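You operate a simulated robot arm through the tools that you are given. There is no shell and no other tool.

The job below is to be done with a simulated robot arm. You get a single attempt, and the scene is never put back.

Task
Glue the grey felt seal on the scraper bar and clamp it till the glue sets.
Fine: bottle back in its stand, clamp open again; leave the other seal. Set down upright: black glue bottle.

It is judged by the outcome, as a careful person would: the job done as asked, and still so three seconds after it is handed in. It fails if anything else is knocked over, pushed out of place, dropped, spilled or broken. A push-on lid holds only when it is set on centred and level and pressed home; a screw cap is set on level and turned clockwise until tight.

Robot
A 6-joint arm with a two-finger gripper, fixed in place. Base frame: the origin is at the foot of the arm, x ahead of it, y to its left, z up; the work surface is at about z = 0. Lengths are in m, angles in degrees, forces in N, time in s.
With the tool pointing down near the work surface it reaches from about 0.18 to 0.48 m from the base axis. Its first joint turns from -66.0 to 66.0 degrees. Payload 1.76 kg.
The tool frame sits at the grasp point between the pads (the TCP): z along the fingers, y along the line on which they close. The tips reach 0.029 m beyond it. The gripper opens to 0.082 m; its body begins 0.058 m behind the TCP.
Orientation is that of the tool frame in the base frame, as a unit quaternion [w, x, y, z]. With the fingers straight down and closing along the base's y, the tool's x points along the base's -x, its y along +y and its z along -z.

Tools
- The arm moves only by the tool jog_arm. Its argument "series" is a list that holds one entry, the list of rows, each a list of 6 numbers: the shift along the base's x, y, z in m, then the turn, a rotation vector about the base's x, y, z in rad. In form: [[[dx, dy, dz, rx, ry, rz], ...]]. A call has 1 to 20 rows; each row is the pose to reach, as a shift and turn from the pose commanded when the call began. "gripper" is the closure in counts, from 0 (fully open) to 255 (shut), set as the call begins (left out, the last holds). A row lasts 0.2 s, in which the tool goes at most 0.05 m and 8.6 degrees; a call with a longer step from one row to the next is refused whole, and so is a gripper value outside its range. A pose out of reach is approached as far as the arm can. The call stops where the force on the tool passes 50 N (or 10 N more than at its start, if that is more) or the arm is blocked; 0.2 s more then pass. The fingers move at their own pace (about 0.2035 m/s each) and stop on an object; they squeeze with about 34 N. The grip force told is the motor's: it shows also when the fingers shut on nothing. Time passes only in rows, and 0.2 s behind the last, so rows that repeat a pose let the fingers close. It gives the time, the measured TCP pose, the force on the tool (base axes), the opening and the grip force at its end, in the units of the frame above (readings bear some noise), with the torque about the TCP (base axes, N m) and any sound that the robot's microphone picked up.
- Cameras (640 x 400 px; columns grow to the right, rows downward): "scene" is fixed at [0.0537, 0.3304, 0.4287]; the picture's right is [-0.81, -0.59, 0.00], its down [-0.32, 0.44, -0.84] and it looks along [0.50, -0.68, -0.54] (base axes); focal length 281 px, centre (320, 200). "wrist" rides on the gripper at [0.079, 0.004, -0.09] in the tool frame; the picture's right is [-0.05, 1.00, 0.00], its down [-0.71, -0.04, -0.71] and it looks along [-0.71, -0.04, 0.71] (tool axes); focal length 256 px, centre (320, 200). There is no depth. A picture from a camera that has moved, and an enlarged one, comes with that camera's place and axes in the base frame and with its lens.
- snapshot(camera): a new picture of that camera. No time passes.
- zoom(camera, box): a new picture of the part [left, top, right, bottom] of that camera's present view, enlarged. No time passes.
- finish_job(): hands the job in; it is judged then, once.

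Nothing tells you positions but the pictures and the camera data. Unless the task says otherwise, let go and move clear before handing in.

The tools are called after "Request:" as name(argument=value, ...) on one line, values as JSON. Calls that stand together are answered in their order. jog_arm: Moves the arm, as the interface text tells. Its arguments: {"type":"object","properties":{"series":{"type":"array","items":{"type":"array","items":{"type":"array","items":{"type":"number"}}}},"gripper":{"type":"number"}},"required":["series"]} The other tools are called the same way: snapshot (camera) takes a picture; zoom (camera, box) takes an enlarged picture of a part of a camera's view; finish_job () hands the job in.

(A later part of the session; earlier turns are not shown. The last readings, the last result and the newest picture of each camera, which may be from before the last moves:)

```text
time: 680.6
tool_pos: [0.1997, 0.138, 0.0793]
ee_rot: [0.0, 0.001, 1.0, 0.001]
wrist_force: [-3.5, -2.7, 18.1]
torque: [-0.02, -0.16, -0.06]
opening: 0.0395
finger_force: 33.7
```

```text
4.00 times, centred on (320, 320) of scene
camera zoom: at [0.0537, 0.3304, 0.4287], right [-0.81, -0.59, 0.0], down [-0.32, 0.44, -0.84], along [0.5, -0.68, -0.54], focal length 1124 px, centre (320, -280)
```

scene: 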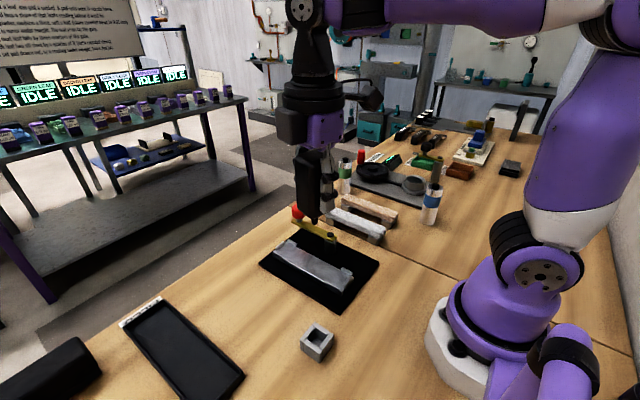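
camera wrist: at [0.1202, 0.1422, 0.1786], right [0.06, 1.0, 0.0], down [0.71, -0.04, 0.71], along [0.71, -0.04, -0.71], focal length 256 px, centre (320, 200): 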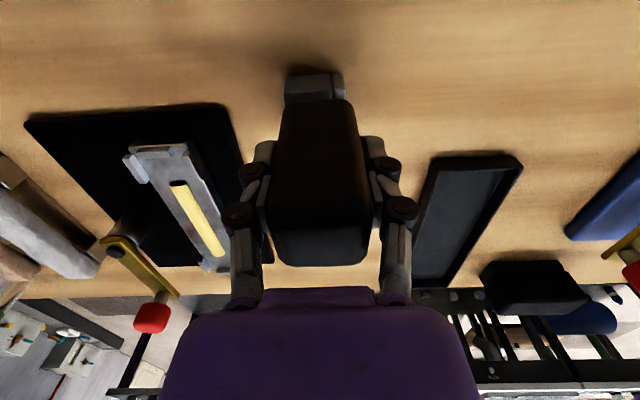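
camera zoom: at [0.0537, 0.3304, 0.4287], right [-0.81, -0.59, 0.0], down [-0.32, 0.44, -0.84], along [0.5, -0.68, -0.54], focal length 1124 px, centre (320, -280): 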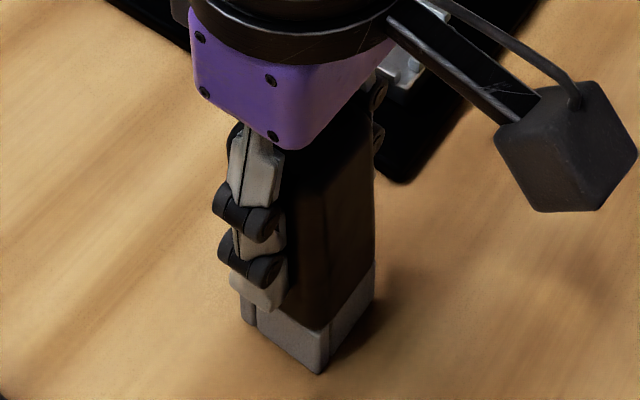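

Seated. Releasing and going straight to the grey seal.

Request:
jog_arm(series=[[[0, 0, 0.0005, 0, 0, 0], [0, 0, 0.0005, 0, 0, 0]]])

Request:
jog_arm(series=[[[0, 0, 0, 0, 0, 0], [0, 0, 0, 0, 0, 0], [0, 0, 0.03, 0, 0, 0], [0, 0, 0.07, 0, 0, 0], [0, 0, 0.1, 0, 0, 0], [0.02, -0.04, 0.1, 0, 0, 0], [0.04, -0.08, 0.1, 0, 0, 0], [0.06, -0.12, 0.1, 0, 0, 0], [0.08, -0.16, 0.1, 0, 0, 0], [0.1, -0.2, 0.1, 0, 0, 0], [0.1, -0.24, 0.1, 0, 0, 0], [0.1, -0.2818, 0.09, 0, 0, 0], [0.1, -0.2818, 0.06, 0, 0, 0], [0.1, -0.2818, 0.05, 0, 0, 0], [0.1, -0.2818, 0.05, 0, 0, 0]]], gripper=90)

Request:
snapshot(camera="wrist")

Request:
zoom(camera="scene", box=[280, 275, 360, 370])

```text
time: 681.2
tool_pos: [0.1979, 0.1371, 0.0785]
ee_rot: [0.0, 0.001, 1.0, 0.001]
wrist_force: [2.0, 1.4, 3.0]
torque: [0.14, -0.14, -0.03]
opening: 0.0393
finger_force: 34.2
```

```text
time: 684.4
tool_pos: [0.2995, -0.1447, 0.1278]
ee_rot: [0.0, 0.001, 1.0, 0.0]
wrist_force: [-0.4, 0.1, -0.4]
torque: [0.0, -0.03, -0.01]
opening: 0.0532
finger_force: 0.1
```

```text
taken
camera wrist: at [0.2189, -0.1401, 0.2174], right [0.06, 1.0, 0.0], down [0.71, -0.04, 0.71], along [0.7, -0.04, -0.71], focal length 256 px, centre (320, 200)
```

wrist: 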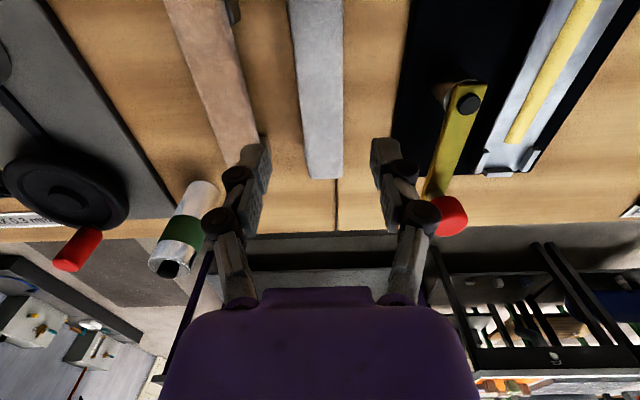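

```text
4.21 times, centred on (320, 322) of scene
camera zoom: at [0.0537, 0.3304, 0.4287], right [-0.81, -0.59, 0.0], down [-0.32, 0.44, -0.84], along [0.5, -0.68, -0.54], focal length 1183 px, centre (320, -316)
```

zoom: 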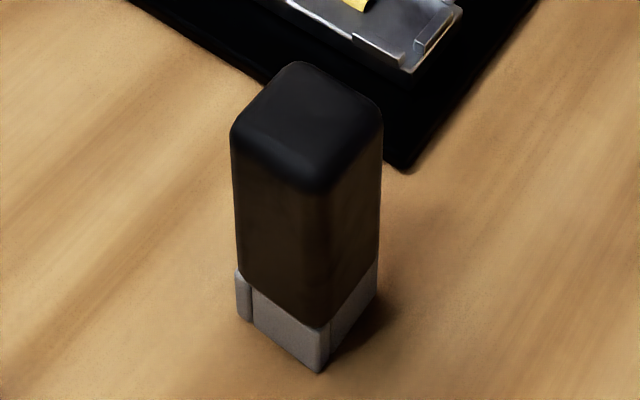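

Bottle upright in its stand. Picking up the seal.

Request:
jog_arm(series=[[[0, 0.0003, -0.025, 0, 0, 0], [0, 0.0003, -0.05, 0, 0, 0], [0, 0.0003, -0.067, 0, 0, 0], [0, 0.0003, -0.073, 0, 0, 0], [0, 0.0003, -0.073, 0, 0, 0]]], gripper=118)

Request:
jog_arm(series=[[[0, 0, 0, 0, 0, 0], [0, 0, 0, 0, 0, 0], [0, 0, 0.0, 0, 0, 0]]], gripper=175)

Request:
jog_arm(series=[[[0, 0, 0.02, 0, 0, 0], [0, 0, 0.055, 0, 0, 0], [0, 0, 0.09, 0, 0, 0], [0, 0.04, 0.09, 0, 0, 0], [0, 0.08, 0.09, 0, 0, 0], [0, 0.12, 0.09, 0, 0, 0], [0.0, 0.155, 0.09, 0, 0, 0], [0.0, 0.1646, 0.065, 0, 0, 0], [0.0, 0.1646, 0.035, 0, 0, 0], [0.0, 0.1646, 0.035, 0, 0, 0]]])

Request:
zoom(camera="scene", box=[260, 205, 370, 290])

Request:
snapshot(camera="wrist")

```text
time: 685.6
tool_pos: [0.2991, -0.1433, 0.0543]
ee_rot: [-0.001, 0.001, 1.0, 0.001]
wrist_force: [-0.2, 0.1, 0.1]
torque: [0.02, -0.02, -0.03]
opening: 0.044
finger_force: 0.2
```

```text
time: 686.4
tool_pos: [0.299, -0.1436, 0.0565]
ee_rot: [0.0, 0.001, 1.0, 0.001]
wrist_force: [0.1, 0.8, 4.5]
torque: [0.01, -0.02, 0.09]
opening: 0.0307
finger_force: 34.2
```

```text
time: 688.6
tool_pos: [0.2994, 0.0198, 0.0899]
ee_rot: [-0.001, 0.001, 1.0, 0.001]
wrist_force: [0.1, 0.3, -0.7]
torque: [0.01, 0.01, 0.01]
opening: 0.031
finger_force: 34.5
```

```text
4.71 times, centred on (315, 248) of scene
camera zoom: at [0.0537, 0.3305, 0.4287], right [-0.81, -0.59, 0.0], down [-0.32, 0.44, -0.84], along [0.5, -0.68, -0.54], focal length 1322 px, centre (344, -24)
```

zoom: 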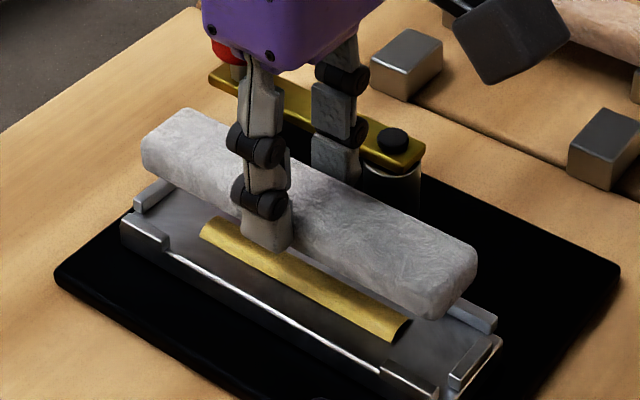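

```text
taken
camera wrist: at [0.2189, 0.0245, 0.1795], right [0.06, 1.0, 0.0], down [0.71, -0.04, 0.71], along [0.71, -0.04, -0.71], focal length 256 px, centre (320, 200)
```

wrist: 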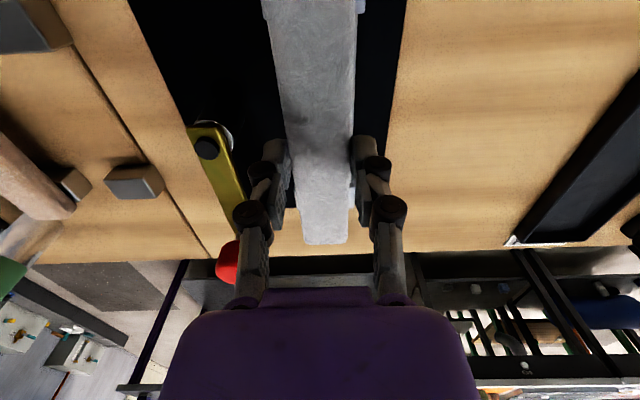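

The seal is level right above the bead. Lowering it between the lugs.

Request:
jog_arm(series=[[[0.0, -0.0003, -0.008, 0, 0, 0], [0.0, -0.0003, -0.016, 0, 0, 0], [0.0, -0.0003, -0.022, 0, 0, 0], [0.0, -0.0003, -0.025, 0, 0, 0], [0.0, -0.0003, -0.025, 0, 0, 0]]])

Request:
jog_arm(series=[[[0, 0, -0.001, 0, 0, 0], [0, 0, -0.001, 0, 0, 0]]])

Request:
zoom(camera="scene", box=[265, 225, 365, 295])

```text
time: 689.8
tool_pos: [0.2999, 0.0196, 0.0657]
ee_rot: [-0.001, 0.001, 1.0, 0.001]
wrist_force: [-0.2, -0.7, -0.7]
torque: [0.0, 0.03, -0.04]
opening: 0.0309
finger_force: 34.0
```

```text
time: 690.4
tool_pos: [0.2995, 0.0191, 0.0645]
ee_rot: [0.0, 0.001, 1.0, 0.0]
wrist_force: [0.7, -0.8, -0.4]
torque: [0.03, 0.0, 0.02]
opening: 0.031
finger_force: 33.4
```

```text
5.71 times, centred on (315, 260) of scene
camera zoom: at [0.0537, 0.3305, 0.4287], right [-0.81, -0.59, 0.0], down [-0.32, 0.44, -0.84], along [0.5, -0.68, -0.54], focal length 1606 px, centre (349, -143)
```

zoom: 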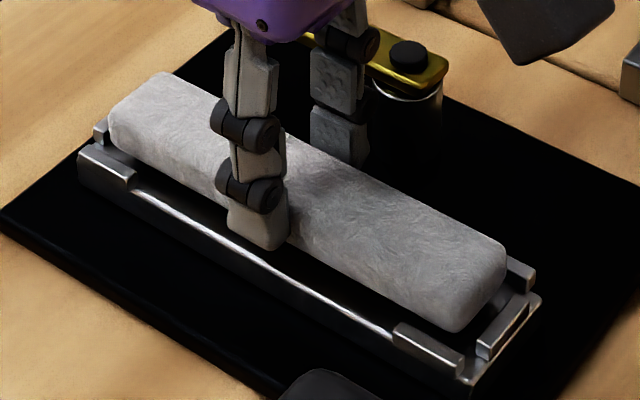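

Aligned; continuing down in small steps to contact.

Request:
jog_arm(series=[[[0, 0, -0.001, 0, 0, 0], [0, 0, -0.002, 0, 0, 0]]])

Request:
jog_arm(series=[[[0, 0, -0.001, 0, 0, 0], [0, 0, -0.001, 0, 0, 0]]])

```text
time: 691.0
tool_pos: [0.2974, 0.019, 0.0624]
ee_rot: [-0.001, 0.001, 1.0, 0.0]
wrist_force: [-0.2, -0.5, -0.1]
torque: [0.01, -0.01, 0.01]
opening: 0.0306
finger_force: 33.8
```

```text
time: 691.6
tool_pos: [0.2979, 0.0196, 0.0626]
ee_rot: [-0.001, 0.001, 1.0, 0.001]
wrist_force: [-0.2, -0.5, 0.2]
torque: [0.0, -0.01, -0.02]
opening: 0.0305
finger_force: 33.8
```

Request:
jog_arm(series=[[[0, 0, -0.0008, 0, 0, 0], [0, 0, -0.0008, 0, 0, 0]]])

Request:
jog_arm(series=[[[0, 0, -0.0006, 0, 0, 0], [0, 0, -0.0006, 0, 0, 0]]])

```text
time: 692.2
tool_pos: [0.2988, 0.0203, 0.0611]
ee_rot: [-0.001, 0.0, 1.0, 0.001]
wrist_force: [-0.2, 0.1, 0.6]
torque: [0.01, 0.01, 0.0]
opening: 0.0309
finger_force: 33.8
```

```text
time: 692.8
tool_pos: [0.299, 0.0206, 0.0609]
ee_rot: [-0.001, 0.001, 1.0, 0.001]
wrist_force: [-0.3, 0.8, 0.1]
torque: [-0.01, 0.05, 0.04]
opening: 0.0307
finger_force: 33.9
```

Request:
jog_arm(series=[[[0, 0, -0.0006, 0, 0, 0], [0, 0, -0.0006, 0, 0, 0]]])

Request:
jog_arm(series=[[[0, 0, -0.0004, 0, 0, 0], [0, 0, -0.0004, 0, 0, 0]]])

Request:
zoom(camera="scene", box=[265, 225, 365, 295])

```text
time: 693.4
tool_pos: [0.2992, 0.0206, 0.0605]
ee_rot: [-0.001, 0.002, 1.0, 0.0]
wrist_force: [0.0, 0.3, -0.8]
torque: [0.01, 0.0, 0.0]
opening: 0.0308
finger_force: 33.5
```

```text
time: 694.0
tool_pos: [0.2991, 0.0189, 0.0601]
ee_rot: [0.0, 0.001, 1.0, 0.001]
wrist_force: [-2.4, 1.2, 7.1]
torque: [-0.03, 0.08, 0.03]
opening: 0.0309
finger_force: 34.5
```

```text
5.71 times, centred on (315, 260) of scene
camera zoom: at [0.0537, 0.3304, 0.4287], right [-0.81, -0.59, 0.0], down [-0.32, 0.44, -0.84], along [0.5, -0.68, -0.54], focal length 1606 px, centre (349, -143)
```

zoom: 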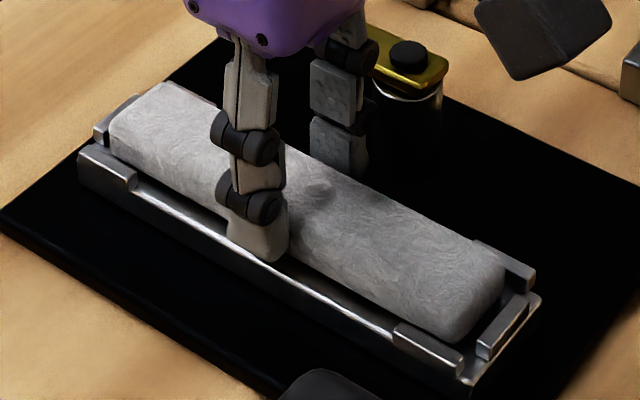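

Seated flat and even (7 N). Releasing and heading to the clamp knob.

Request:
jog_arm(series=[[[0, 0, 0.0, 0, 0, 0], [0, 0, 0.0, 0, 0, 0], [0, 0, 0.012, 0, 0, 0], [0, 0, 0.04, 0, 0, 0], [0, 0, 0.08, 0, 0, 0], [0.03, -0.02, 0.095, 0, 0, 0], [0.06, -0.045, 0.09, 0, 0, 0], [0.0885, -0.066, 0.075, 0, 0, 0], [0.0885, -0.066, 0.045, 0, 0, 0], [0.0885, -0.066, 0.0215, 0, 0, 0], [0.0885, -0.066, 0.0215, 0, 0, 0]]], gripper=116)

Request:
snapshot(camera="wrist")

Request:
zoom(camera="scene", box=[265, 205, 385, 295])

```text
time: 696.4
tool_pos: [0.3881, -0.046, 0.0816]
ee_rot: [-0.001, 0.001, 1.0, 0.001]
wrist_force: [-0.6, -0.4, -0.1]
torque: [0.01, 0.03, -0.04]
opening: 0.0448
finger_force: 0.1
```

```text
taken
camera wrist: at [0.3082, -0.0416, 0.1697], right [0.06, 1.0, 0.0], down [0.71, -0.04, 0.71], along [0.71, -0.04, -0.71], focal length 256 px, centre (320, 200)
```

wrist: 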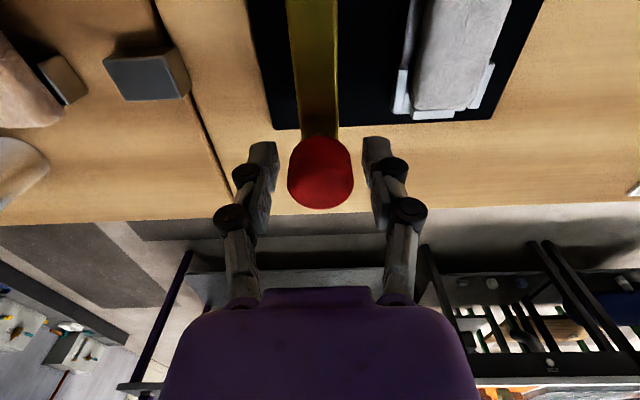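

```text
4.44 times, centred on (325, 250) of scene
camera zoom: at [0.0537, 0.3304, 0.4287], right [-0.81, -0.59, 0.0], down [-0.32, 0.44, -0.84], along [0.5, -0.68, -0.54], focal length 1249 px, centre (298, -22)
```

zoom: 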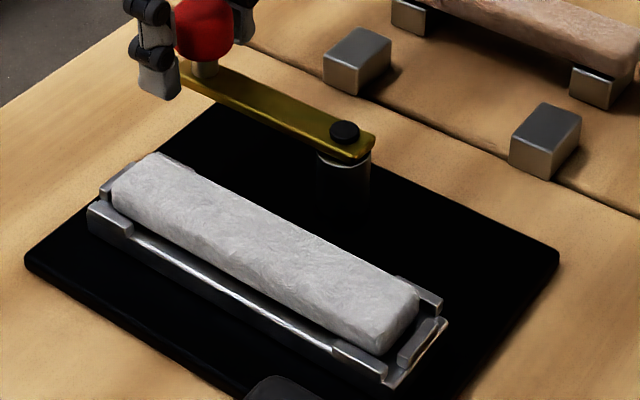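

The seal lies well in place and the knob is caged. Swinging the clamp closed.

Request:
jog_arm(series=[[[-0.0003, 0.007, 0, 0, 0, 0.0785], [-0.0011, 0.0139, 0, 0, 0, 0.157], [-0.0025, 0.0208, 0, 0, 0, 0.2355], [-0.0044, 0.0275, 0, 0, 0, 0.314], [-0.0068, 0.034, 0, 0, 0, 0.3925], [-0.0097, 0.0404, 0, 0, 0, 0.471], [-0.0131, 0.0465, 0, 0, 0, 0.5495], [-0.017, 0.0523, 0, 0, 0, 0.628], [-0.0213, 0.0578, 0, 0, 0, 0.7065], [-0.0261, 0.0629, 0, 0, 0, 0.785], [-0.0312, 0.0676, 0, 0, 0, 0.8635], [-0.0367, 0.072, 0, 0, 0, 0.942], [-0.0424, 0.0758, 0, 0, 0, 1.0205], [-0.0486, 0.0792, 0, 0, 0, 1.099], [-0.0549, 0.0822, 0, 0, 0, 1.1775], [-0.0615, 0.0846, 0, 0, 0, 1.256], [-0.0682, 0.0865, 0, 0, 0, 1.3345], [-0.0751, 0.0879, 0, 0, 0, 1.413], [-0.082, 0.0887, 0, 0, 0, 1.4915], [-0.089, 0.089, 0, 0, 0, 1.5708]]], gripper=142)

Request:
jog_arm(series=[[[-0.003, 0, 0, 0, 0, 0.03], [-0.005, 0, 0, 0, 0, 0.05], [-0.0065, 0, 0, 0, 0, 0.06], [-0.0065, 0, 0, 0, 0, 0.06]]])

Request:
zoom(camera="scene", box=[265, 205, 385, 295])

```text
time: 700.6
tool_pos: [0.2984, 0.0431, 0.0803]
ee_rot: [-0.001, -0.707, 0.707, 0.0]
wrist_force: [1.7, -0.1, 1.0]
torque: [0.01, 0.01, 0.02]
opening: 0.0371
finger_force: 1.0
```

```text
time: 701.6
tool_pos: [0.2922, 0.0438, 0.0819]
ee_rot: [0.0, 0.727, -0.686, 0.001]
wrist_force: [12.3, -4.6, -2.2]
torque: [-0.05, -0.14, -0.04]
opening: 0.044
finger_force: 5.8
```

```text
4.44 times, centred on (325, 250) of scene
camera zoom: at [0.0537, 0.3304, 0.4287], right [-0.81, -0.59, 0.0], down [-0.32, 0.44, -0.84], along [0.5, -0.68, -0.54], focal length 1249 px, centre (298, -22)
```

zoom: 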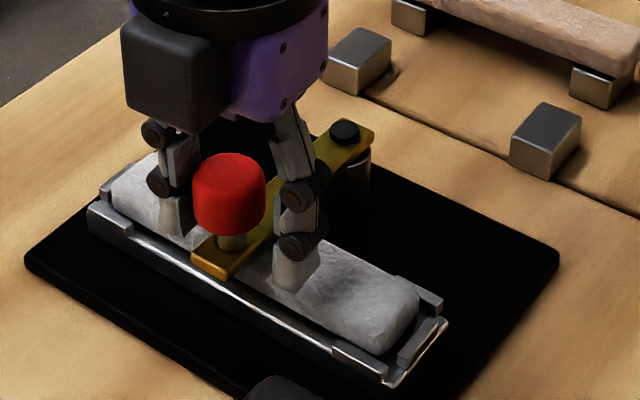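

The arm is at its stop. Opening the fingers first, then withdrawing without dragging it, and waiting for the glue to set.

Request:
jog_arm(series=[[[0, 0, 0, 0, 0, 0], [0, 0, 0, 0, 0, 0], [0.003, 0, 0, 0, 0, 0], [0.006, 0, 0, 0, 0, 0], [0.006, 0, 0.03, 0, 0, 0], [0.006, 0, 0.07, 0, 0, 0], [0.006, -0.02, 0.1, 0, 0, 0], [0.0, -0.05, 0.1, 0, 0, 0], [-0.03, -0.07, 0.1, 0, 0, 0], [-0.06, -0.07, 0.1, 0, 0, 0], [-0.06, -0.07, 0.1, 0, 0, 0]]], gripper=95)

Request:
zoom(camera="scene", box=[265, 205, 385, 295])

Request:
jog_arm(series=[[[0, 0, 0, 0, 0, 0], [0, 0, 0, 0, 0, 0], [0, 0, 0, 0, 0, 0], [0, 0, 0, 0, 0, 0], [0, 0, 0, 0, 0, 0], [0, 0, 0, 0, 0, 0], [0, 0, 0, 0, 0, 0], [0, 0, 0, 0, 0, 0], [0, 0, 0, 0, 0, 0], [0, 0, 0, 0, 0, 0], [0, 0, 0, 0, 0, 0], [0, 0, 0, 0, 0, 0], [0, 0, 0, 0, 0, 0], [0, 0, 0, 0, 0, 0], [0, 0, 0, 0, 0, 0], [0, 0, 0, 0, 0, 0], [0, 0, 0, 0, 0, 0], [0, 0, 0, 0, 0, 0], [0, 0, 0, 0, 0, 0], [0, 0, 0, 0, 0, 0]]])

Request:
jog_arm(series=[[[0, 0, 0, 0, 0, 0], [0, 0, 0, 0, 0, 0], [0, 0, 0, 0, 0, 0], [0, 0, 0, 0, 0, 0], [0, 0, 0, 0, 0, 0], [0, 0, 0, 0, 0, 0], [0, 0, 0, 0, 0, 0], [0, 0, 0, 0, 0, 0], [0, 0, 0, 0, 0, 0], [0, 0, 0, 0, 0, 0], [0, 0, 0, 0, 0, 0], [0, 0, 0, 0, 0, 0], [0, 0, 0, 0, 0, 0], [0, 0, 0, 0, 0, 0], [0, 0, 0, 0, 0, 0], [0, 0, 0, 0, 0, 0], [0, 0, 0, 0, 0, 0], [0, 0, 0, 0, 0, 0], [0, 0, 0, 0, 0, 0], [0, 0, 0, 0, 0, 0]]])

Request:
jog_arm(series=[[[0, 0, 0, 0, 0, 0], [0, 0, 0, 0, 0, 0], [0, 0, 0, 0, 0, 0], [0, 0, 0, 0, 0, 0], [0, 0, 0, 0, 0, 0], [0, 0, 0, 0, 0, 0], [0, 0, 0, 0, 0, 0], [0, 0, 0, 0, 0, 0], [0, 0, 0, 0, 0, 0], [0, 0, 0, 0, 0, 0], [0, 0, 0, 0, 0, 0], [0, 0, 0, 0, 0, 0], [0, 0, 0, 0, 0, 0], [0, 0, 0, 0, 0, 0], [0, 0, 0, 0, 0, 0], [0, 0, 0, 0, 0, 0], [0, 0, 0, 0, 0, 0], [0, 0, 0, 0, 0, 0], [0, 0, 0, 0, 0, 0], [0, 0, 0, 0, 0, 0]]])

Request:
jog_arm(series=[[[0, 0, 0, 0, 0, 0], [0, 0, 0, 0, 0, 0], [0, 0, 0, 0, 0, 0], [0, 0, 0, 0, 0, 0], [0, 0, 0, 0, 0, 0], [0, 0, 0, 0, 0, 0], [0, 0, 0, 0, 0, 0], [0, 0, 0, 0, 0, 0], [0, 0, 0, 0, 0, 0], [0, 0, 0, 0, 0, 0], [0, 0, 0, 0, 0, 0], [0, 0, 0, 0, 0, 0], [0, 0, 0, 0, 0, 0], [0, 0, 0, 0, 0, 0], [0, 0, 0, 0, 0, 0], [0, 0, 0, 0, 0, 0], [0, 0, 0, 0, 0, 0], [0, 0, 0, 0, 0, 0], [0, 0, 0, 0, 0, 0], [0, 0, 0, 0, 0, 0]]])

Request:
zoom(camera="scene", box=[265, 205, 385, 295])

```text
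time: 704.0
tool_pos: [0.2333, -0.0275, 0.1813]
ee_rot: [0.001, 0.727, -0.687, 0.0]
wrist_force: [-0.2, -0.4, -0.6]
torque: [0.0, 0.01, 0.02]
opening: 0.0515
finger_force: 0.0
```

```text
4.44 times, centred on (325, 250) of scene
camera zoom: at [0.0537, 0.3304, 0.4287], right [-0.81, -0.59, 0.0], down [-0.32, 0.44, -0.84], along [0.5, -0.68, -0.54], focal length 1249 px, centre (298, -22)
```

zoom: 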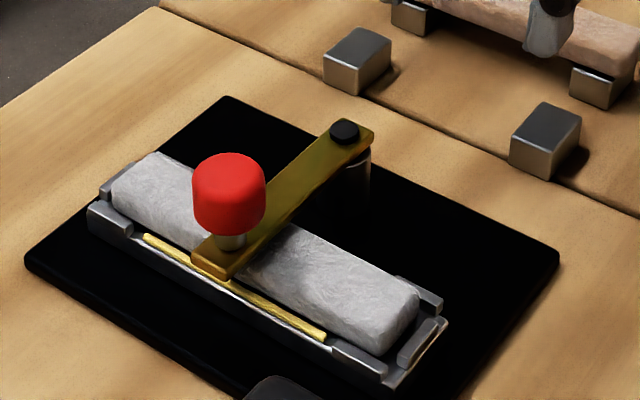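

```text
time: 708.2
tool_pos: [0.2324, -0.0285, 0.1812]
ee_rot: [0.001, 0.727, -0.687, 0.0]
wrist_force: [0.1, -0.6, 0.6]
torque: [-0.03, 0.03, -0.02]
opening: 0.0514
finger_force: 0.0
```

```text
time: 712.4
tool_pos: [0.2331, -0.0264, 0.1816]
ee_rot: [0.001, 0.727, -0.686, 0.0]
wrist_force: [-0.1, 0.6, 0.3]
torque: [0.01, 0.01, -0.01]
opening: 0.0512
finger_force: 0.2
```

```text
time: 716.6
tool_pos: [0.2329, -0.0264, 0.1806]
ee_rot: [0.001, 0.727, -0.687, 0.001]
wrist_force: [0.6, -0.1, -0.4]
torque: [-0.01, -0.03, -0.01]
opening: 0.0514
finger_force: 0.1
```

```text
time: 720.8
tool_pos: [0.2325, -0.0272, 0.1808]
ee_rot: [0.001, 0.727, -0.686, 0.0]
wrist_force: [-0.2, 0.5, -0.6]
torque: [0.02, 0.01, 0.01]
opening: 0.0514
finger_force: 0.1
```

```text
4.44 times, centred on (325, 250) of scene
camera zoom: at [0.0537, 0.3304, 0.4287], right [-0.81, -0.59, 0.0], down [-0.32, 0.44, -0.84], along [0.5, -0.68, -0.54], focal length 1249 px, centre (298, -22)
```

zoom: 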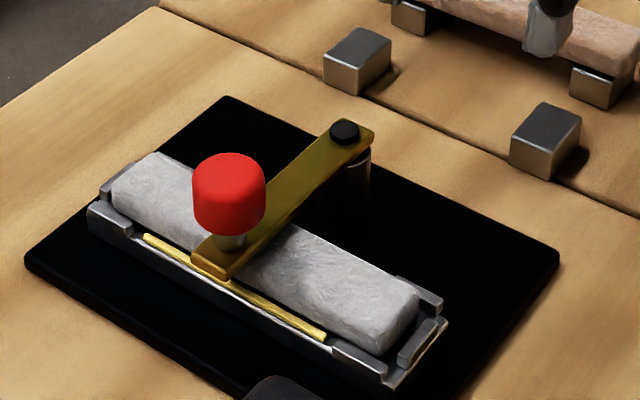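

A yellow squeeze-out line has appeared along the seal's edge – the clamp is pressing and the glue is wet. I'll wait and watch that line for a change.

Request:
jog_arm(series=[[[0, 0, 0, 0, 0, 0], [0, 0, 0, 0, 0, 0], [0, 0, 0, 0, 0, 0], [0, 0, 0, 0, 0, 0], [0, 0, 0, 0, 0, 0], [0, 0, 0, 0, 0, 0], [0, 0, 0, 0, 0, 0], [0, 0, 0, 0, 0, 0], [0, 0, 0, 0, 0, 0], [0, 0, 0, 0, 0, 0], [0, 0, 0, 0, 0, 0], [0, 0, 0, 0, 0, 0], [0, 0, 0, 0, 0, 0], [0, 0, 0, 0, 0, 0], [0, 0, 0, 0, 0, 0], [0, 0, 0, 0, 0, 0], [0, 0, 0, 0, 0, 0], [0, 0, 0, 0, 0, 0], [0, 0, 0, 0, 0, 0], [0, 0, 0, 0, 0, 0]]])

Request:
jog_arm(series=[[[0, 0, 0, 0, 0, 0], [0, 0, 0, 0, 0, 0], [0, 0, 0, 0, 0, 0], [0, 0, 0, 0, 0, 0], [0, 0, 0, 0, 0, 0], [0, 0, 0, 0, 0, 0], [0, 0, 0, 0, 0, 0], [0, 0, 0, 0, 0, 0], [0, 0, 0, 0, 0, 0], [0, 0, 0, 0, 0, 0], [0, 0, 0, 0, 0, 0], [0, 0, 0, 0, 0, 0], [0, 0, 0, 0, 0, 0], [0, 0, 0, 0, 0, 0], [0, 0, 0, 0, 0, 0], [0, 0, 0, 0, 0, 0], [0, 0, 0, 0, 0, 0], [0, 0, 0, 0, 0, 0], [0, 0, 0, 0, 0, 0], [0, 0, 0, 0, 0, 0]]])

Request:
jog_arm(series=[[[0, 0, 0, 0, 0, 0], [0, 0, 0, 0, 0, 0], [0, 0, 0, 0, 0, 0], [0, 0, 0, 0, 0, 0], [0, 0, 0, 0, 0, 0], [0, 0, 0, 0, 0, 0], [0, 0, 0, 0, 0, 0], [0, 0, 0, 0, 0, 0], [0, 0, 0, 0, 0, 0], [0, 0, 0, 0, 0, 0], [0, 0, 0, 0, 0, 0], [0, 0, 0, 0, 0, 0], [0, 0, 0, 0, 0, 0], [0, 0, 0, 0, 0, 0], [0, 0, 0, 0, 0, 0], [0, 0, 0, 0, 0, 0], [0, 0, 0, 0, 0, 0], [0, 0, 0, 0, 0, 0], [0, 0, 0, 0, 0, 0], [0, 0, 0, 0, 0, 0]]])

Request:
zoom(camera="scene", box=[270, 225, 370, 295])

Request:
jog_arm(series=[[[0, 0, 0, 0, 0, 0], [0, 0, 0, 0, 0, 0], [0, 0, 0, 0, 0, 0], [0, 0, 0, 0, 0, 0], [0, 0, 0, 0, 0, 0], [0, 0, 0, 0, 0, 0], [0, 0, 0, 0, 0, 0], [0, 0, 0, 0, 0, 0], [0, 0, 0, 0, 0, 0], [0, 0, 0, 0, 0, 0], [0, 0, 0, 0, 0, 0], [0, 0, 0, 0, 0, 0], [0, 0, 0, 0, 0, 0], [0, 0, 0, 0, 0, 0], [0, 0, 0, 0, 0, 0], [0, 0, 0, 0, 0, 0], [0, 0, 0, 0, 0, 0], [0, 0, 0, 0, 0, 0], [0, 0, 0, 0, 0, 0], [0, 0, 0, 0, 0, 0]]])

Request:
jog_arm(series=[[[0, 0, 0, 0, 0, 0], [0, 0, 0, 0, 0, 0], [0, 0, 0, 0, 0, 0], [0, 0, 0, 0, 0, 0], [0, 0, 0, 0, 0, 0], [0, 0, 0, 0, 0, 0], [0, 0, 0, 0, 0, 0], [0, 0, 0, 0, 0, 0], [0, 0, 0, 0, 0, 0], [0, 0, 0, 0, 0, 0], [0, 0, 0, 0, 0, 0], [0, 0, 0, 0, 0, 0], [0, 0, 0, 0, 0, 0], [0, 0, 0, 0, 0, 0], [0, 0, 0, 0, 0, 0], [0, 0, 0, 0, 0, 0], [0, 0, 0, 0, 0, 0], [0, 0, 0, 0, 0, 0], [0, 0, 0, 0, 0, 0], [0, 0, 0, 0, 0, 0]]])

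Request:
jog_arm(series=[[[0, 0, 0, 0, 0, 0], [0, 0, 0, 0, 0, 0], [0, 0, 0, 0, 0, 0], [0, 0, 0, 0, 0, 0], [0, 0, 0, 0, 0, 0], [0, 0, 0, 0, 0, 0], [0, 0, 0, 0, 0, 0], [0, 0, 0, 0, 0, 0], [0, 0, 0, 0, 0, 0], [0, 0, 0, 0, 0, 0], [0, 0, 0, 0, 0, 0], [0, 0, 0, 0, 0, 0], [0, 0, 0, 0, 0, 0], [0, 0, 0, 0, 0, 0], [0, 0, 0, 0, 0, 0], [0, 0, 0, 0, 0, 0], [0, 0, 0, 0, 0, 0], [0, 0, 0, 0, 0, 0], [0, 0, 0, 0, 0, 0], [0, 0, 0, 0, 0, 0]]])

Request:
zoom(camera="scene", box=[270, 225, 370, 295])

```text
time: 725.0
tool_pos: [0.2331, -0.0278, 0.1803]
ee_rot: [0.001, 0.727, -0.687, 0.0]
wrist_force: [0.8, -0.6, 0.0]
torque: [0.0, -0.02, -0.02]
opening: 0.0515
finger_force: 0.1
```

```text
time: 729.2
tool_pos: [0.2332, -0.0274, 0.1807]
ee_rot: [0.002, 0.727, -0.686, 0.0]
wrist_force: [0.2, 0.0, 0.1]
torque: [-0.01, 0.0, 0.0]
opening: 0.0515
finger_force: 0.1
```

```text
time: 733.4
tool_pos: [0.2325, -0.0267, 0.1804]
ee_rot: [0.001, 0.727, -0.687, 0.0]
wrist_force: [0.5, -0.5, 0.1]
torque: [-0.03, 0.0, 0.01]
opening: 0.0515
finger_force: 0.0
```

```text
5.71 times, centred on (320, 260) of scene
camera zoom: at [0.0537, 0.3304, 0.4287], right [-0.81, -0.59, 0.0], down [-0.32, 0.44, -0.84], along [0.5, -0.68, -0.54], focal length 1606 px, centre (320, -143)
```

zoom: 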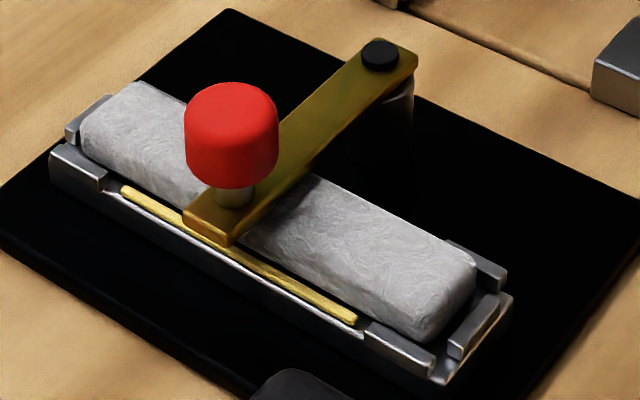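

```text
time: 737.6
tool_pos: [0.2326, -0.027, 0.1808]
ee_rot: [0.002, 0.728, -0.686, 0.0]
wrist_force: [0.7, 0.6, 0.4]
torque: [-0.01, -0.03, -0.06]
opening: 0.0517
finger_force: 0.2
```

```text
time: 741.8
tool_pos: [0.2335, -0.026, 0.1814]
ee_rot: [0.002, 0.727, -0.687, 0.0]
wrist_force: [-0.5, 0.6, 0.8]
torque: [0.0, -0.04, 0.03]
opening: 0.0514
finger_force: 0.1
```

```text
time: 746.0
tool_pos: [0.2325, -0.0273, 0.1801]
ee_rot: [0.001, 0.728, -0.686, 0.001]
wrist_force: [-0.3, 0.5, -0.2]
torque: [0.03, 0.01, 0.0]
opening: 0.0514
finger_force: 0.0
```

```text
5.71 times, centred on (320, 260) of scene
camera zoom: at [0.0537, 0.3304, 0.4287], right [-0.81, -0.59, 0.0], down [-0.32, 0.44, -0.84], along [0.5, -0.68, -0.54], focal length 1606 px, centre (320, -143)
```

zoom: 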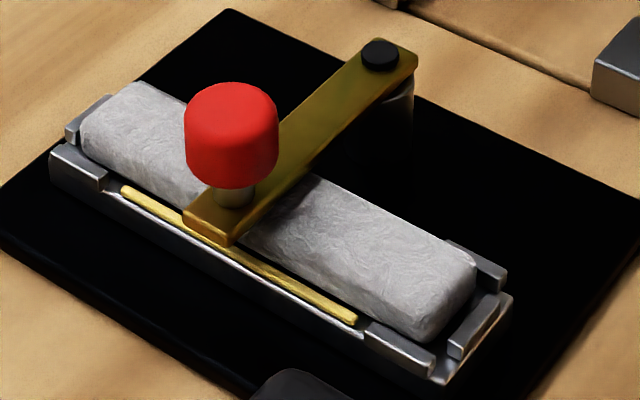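

Still yellow (wet) after ~45 s. Waiting on, checking the colour regularly.

Request:
jog_arm(series=[[[0, 0, 0, 0, 0, 0], [0, 0, 0, 0, 0, 0], [0, 0, 0, 0, 0, 0], [0, 0, 0, 0, 0, 0], [0, 0, 0, 0, 0, 0], [0, 0, 0, 0, 0, 0], [0, 0, 0, 0, 0, 0], [0, 0, 0, 0, 0, 0], [0, 0, 0, 0, 0, 0], [0, 0, 0, 0, 0, 0], [0, 0, 0, 0, 0, 0], [0, 0, 0, 0, 0, 0], [0, 0, 0, 0, 0, 0], [0, 0, 0, 0, 0, 0], [0, 0, 0, 0, 0, 0], [0, 0, 0, 0, 0, 0], [0, 0, 0, 0, 0, 0], [0, 0, 0, 0, 0, 0], [0, 0, 0, 0, 0, 0], [0, 0, 0, 0, 0, 0]]])

Request:
jog_arm(series=[[[0, 0, 0, 0, 0, 0], [0, 0, 0, 0, 0, 0], [0, 0, 0, 0, 0, 0], [0, 0, 0, 0, 0, 0], [0, 0, 0, 0, 0, 0], [0, 0, 0, 0, 0, 0], [0, 0, 0, 0, 0, 0], [0, 0, 0, 0, 0, 0], [0, 0, 0, 0, 0, 0], [0, 0, 0, 0, 0, 0], [0, 0, 0, 0, 0, 0], [0, 0, 0, 0, 0, 0], [0, 0, 0, 0, 0, 0], [0, 0, 0, 0, 0, 0], [0, 0, 0, 0, 0, 0], [0, 0, 0, 0, 0, 0], [0, 0, 0, 0, 0, 0], [0, 0, 0, 0, 0, 0], [0, 0, 0, 0, 0, 0], [0, 0, 0, 0, 0, 0]]])

Request:
jog_arm(series=[[[0, 0, 0, 0, 0, 0], [0, 0, 0, 0, 0, 0], [0, 0, 0, 0, 0, 0], [0, 0, 0, 0, 0, 0], [0, 0, 0, 0, 0, 0], [0, 0, 0, 0, 0, 0], [0, 0, 0, 0, 0, 0], [0, 0, 0, 0, 0, 0], [0, 0, 0, 0, 0, 0], [0, 0, 0, 0, 0, 0], [0, 0, 0, 0, 0, 0], [0, 0, 0, 0, 0, 0], [0, 0, 0, 0, 0, 0], [0, 0, 0, 0, 0, 0], [0, 0, 0, 0, 0, 0], [0, 0, 0, 0, 0, 0], [0, 0, 0, 0, 0, 0], [0, 0, 0, 0, 0, 0], [0, 0, 0, 0, 0, 0], [0, 0, 0, 0, 0, 0]]])

Request:
jog_arm(series=[[[0, 0, 0, 0, 0, 0], [0, 0, 0, 0, 0, 0], [0, 0, 0, 0, 0, 0], [0, 0, 0, 0, 0, 0], [0, 0, 0, 0, 0, 0], [0, 0, 0, 0, 0, 0], [0, 0, 0, 0, 0, 0], [0, 0, 0, 0, 0, 0], [0, 0, 0, 0, 0, 0], [0, 0, 0, 0, 0, 0], [0, 0, 0, 0, 0, 0], [0, 0, 0, 0, 0, 0], [0, 0, 0, 0, 0, 0], [0, 0, 0, 0, 0, 0], [0, 0, 0, 0, 0, 0], [0, 0, 0, 0, 0, 0], [0, 0, 0, 0, 0, 0], [0, 0, 0, 0, 0, 0], [0, 0, 0, 0, 0, 0], [0, 0, 0, 0, 0, 0]]])

Request:
zoom(camera="scene", box=[270, 225, 370, 295])

Request:
jog_arm(series=[[[0, 0, 0, 0, 0, 0], [0, 0, 0, 0, 0, 0], [0, 0, 0, 0, 0, 0], [0, 0, 0, 0, 0, 0], [0, 0, 0, 0, 0, 0], [0, 0, 0, 0, 0, 0], [0, 0, 0, 0, 0, 0], [0, 0, 0, 0, 0, 0], [0, 0, 0, 0, 0, 0], [0, 0, 0, 0, 0, 0], [0, 0, 0, 0, 0, 0], [0, 0, 0, 0, 0, 0], [0, 0, 0, 0, 0, 0], [0, 0, 0, 0, 0, 0], [0, 0, 0, 0, 0, 0], [0, 0, 0, 0, 0, 0], [0, 0, 0, 0, 0, 0], [0, 0, 0, 0, 0, 0], [0, 0, 0, 0, 0, 0], [0, 0, 0, 0, 0, 0]]])

Request:
jog_arm(series=[[[0, 0, 0, 0, 0, 0], [0, 0, 0, 0, 0, 0], [0, 0, 0, 0, 0, 0], [0, 0, 0, 0, 0, 0], [0, 0, 0, 0, 0, 0], [0, 0, 0, 0, 0, 0], [0, 0, 0, 0, 0, 0], [0, 0, 0, 0, 0, 0], [0, 0, 0, 0, 0, 0], [0, 0, 0, 0, 0, 0], [0, 0, 0, 0, 0, 0], [0, 0, 0, 0, 0, 0], [0, 0, 0, 0, 0, 0], [0, 0, 0, 0, 0, 0], [0, 0, 0, 0, 0, 0], [0, 0, 0, 0, 0, 0], [0, 0, 0, 0, 0, 0], [0, 0, 0, 0, 0, 0], [0, 0, 0, 0, 0, 0], [0, 0, 0, 0, 0, 0]]])

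Request:
jog_arm(series=[[[0, 0, 0, 0, 0, 0], [0, 0, 0, 0, 0, 0], [0, 0, 0, 0, 0, 0], [0, 0, 0, 0, 0, 0], [0, 0, 0, 0, 0, 0], [0, 0, 0, 0, 0, 0], [0, 0, 0, 0, 0, 0], [0, 0, 0, 0, 0, 0], [0, 0, 0, 0, 0, 0], [0, 0, 0, 0, 0, 0], [0, 0, 0, 0, 0, 0], [0, 0, 0, 0, 0, 0], [0, 0, 0, 0, 0, 0], [0, 0, 0, 0, 0, 0], [0, 0, 0, 0, 0, 0], [0, 0, 0, 0, 0, 0], [0, 0, 0, 0, 0, 0], [0, 0, 0, 0, 0, 0], [0, 0, 0, 0, 0, 0], [0, 0, 0, 0, 0, 0]]])

Request:
jog_arm(series=[[[0, 0, 0, 0, 0, 0], [0, 0, 0, 0, 0, 0], [0, 0, 0, 0, 0, 0], [0, 0, 0, 0, 0, 0], [0, 0, 0, 0, 0, 0], [0, 0, 0, 0, 0, 0], [0, 0, 0, 0, 0, 0], [0, 0, 0, 0, 0, 0], [0, 0, 0, 0, 0, 0], [0, 0, 0, 0, 0, 0], [0, 0, 0, 0, 0, 0], [0, 0, 0, 0, 0, 0], [0, 0, 0, 0, 0, 0], [0, 0, 0, 0, 0, 0], [0, 0, 0, 0, 0, 0], [0, 0, 0, 0, 0, 0], [0, 0, 0, 0, 0, 0], [0, 0, 0, 0, 0, 0], [0, 0, 0, 0, 0, 0], [0, 0, 0, 0, 0, 0]]])

Request:
zoom(camera="scene", box=[270, 225, 370, 295])

```text
time: 750.2
tool_pos: [0.2316, -0.0258, 0.1805]
ee_rot: [0.002, 0.727, -0.686, 0.0]
wrist_force: [0.0, 0.9, -0.6]
torque: [0.03, -0.02, 0.0]
opening: 0.0515
finger_force: 0.0
```

```text
time: 754.4
tool_pos: [0.2326, -0.027, 0.182]
ee_rot: [0.0, 0.727, -0.686, 0.001]
wrist_force: [0.3, 0.0, 0.5]
torque: [-0.02, -0.04, -0.01]
opening: 0.0513
finger_force: 0.0
```

```text
time: 758.6
tool_pos: [0.2333, -0.0267, 0.1811]
ee_rot: [0.001, 0.727, -0.687, 0.0]
wrist_force: [-0.4, -0.7, -0.2]
torque: [-0.02, 0.01, 0.02]
opening: 0.0511
finger_force: 0.1
```

```text
time: 762.8
tool_pos: [0.2327, -0.0263, 0.1813]
ee_rot: [0.001, 0.727, -0.686, 0.0]
wrist_force: [0.0, 0.0, -0.3]
torque: [0.0, -0.01, 0.03]
opening: 0.0516
finger_force: 0.1
```

```text
5.71 times, centred on (320, 260) of scene
camera zoom: at [0.0537, 0.3304, 0.4287], right [-0.81, -0.59, 0.0], down [-0.32, 0.44, -0.84], along [0.5, -0.68, -0.54], focal length 1606 px, centre (320, -143)
```

zoom: 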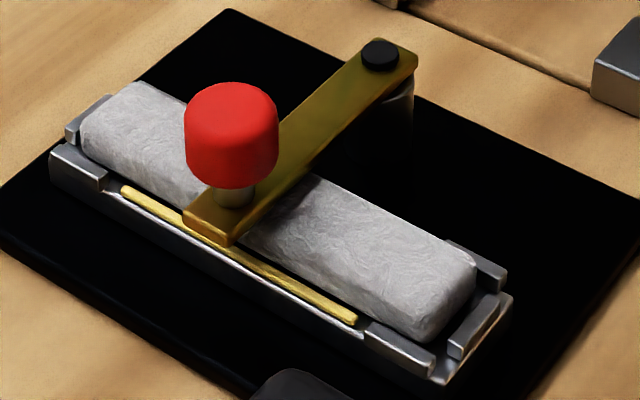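

```text
time: 767.0
tool_pos: [0.233, -0.0257, 0.1803]
ee_rot: [0.001, 0.727, -0.686, 0.0]
wrist_force: [0.1, -0.8, 0.4]
torque: [-0.03, -0.03, 0.01]
opening: 0.0515
finger_force: 0.0
```

```text
time: 771.2
tool_pos: [0.2318, -0.0278, 0.1806]
ee_rot: [0.001, 0.727, -0.687, 0.0]
wrist_force: [1.0, 0.8, -0.3]
torque: [0.0, -0.01, -0.02]
opening: 0.0515
finger_force: 0.0
```

```text
time: 775.4
tool_pos: [0.2321, -0.0277, 0.1806]
ee_rot: [0.001, 0.727, -0.687, 0.001]
wrist_force: [0.4, -0.9, -0.1]
torque: [0.02, -0.02, -0.01]
opening: 0.0512
finger_force: 0.0
```

```text
time: 779.6
tool_pos: [0.2321, -0.0271, 0.1816]
ee_rot: [0.001, 0.727, -0.687, 0.001]
wrist_force: [-0.2, -0.2, -0.3]
torque: [0.0, 0.03, 0.01]
opening: 0.0516
finger_force: 0.0
```

```text
5.71 times, centred on (320, 260) of scene
camera zoom: at [0.0537, 0.3304, 0.4287], right [-0.81, -0.59, 0.0], down [-0.32, 0.44, -0.84], along [0.5, -0.68, -0.54], focal length 1606 px, centre (320, -143)
```

zoom: 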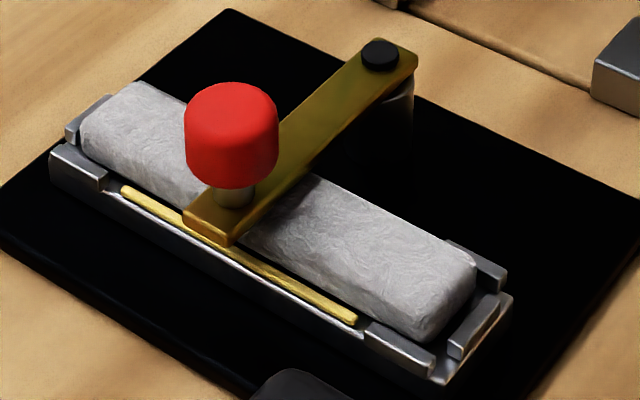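

Request:
zoom(camera="scene", box=[265, 205, 385, 295])

Request:
zoom(camera="scene", box=[285, 250, 335, 285])

Request:
snapshot(camera="wrist")

```text
4.44 times, centred on (325, 250) of scene
camera zoom: at [0.0537, 0.3304, 0.4287], right [-0.81, -0.59, 0.0], down [-0.32, 0.44, -0.84], along [0.5, -0.68, -0.54], focal length 1249 px, centre (298, -22)
```

zoom: 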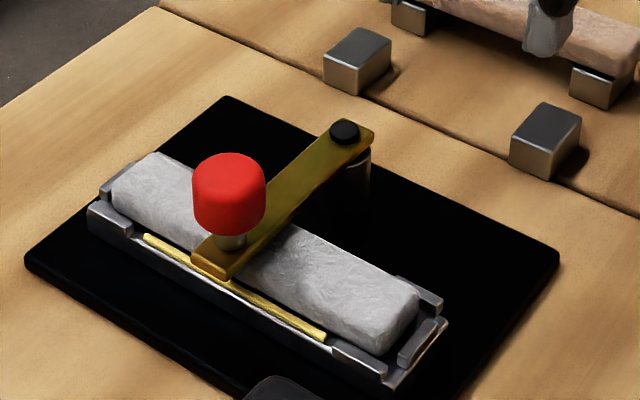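

```text
11.43 times, centred on (310, 268) of scene
camera zoom: at [0.0537, 0.3304, 0.4287], right [-0.81, -0.59, 0.0], down [-0.32, 0.44, -0.84], along [0.5, -0.68, -0.54], focal length 3212 px, centre (434, -571)
```

zoom: 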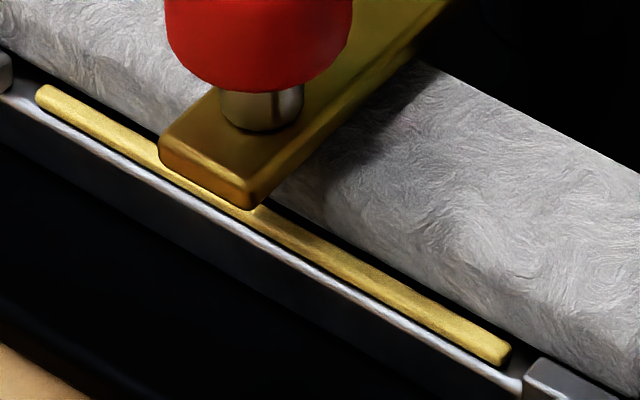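

```text
taken
camera wrist: at [0.2323, -0.1058, 0.2701], right [-1.0, 0.0, 0.0], down [0.0, 0.71, 0.71], along [0.0, 0.71, -0.71], focal length 256 px, centre (320, 200)
```

wrist: 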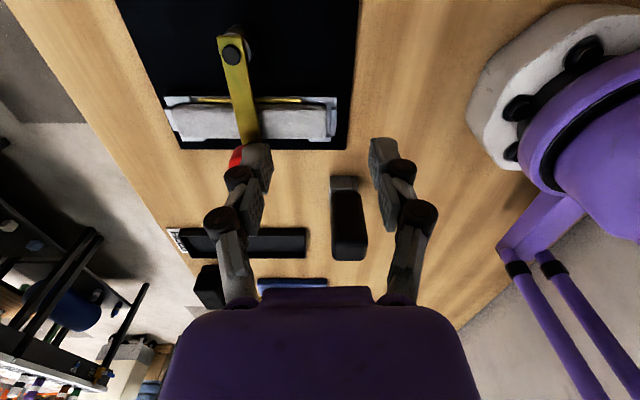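

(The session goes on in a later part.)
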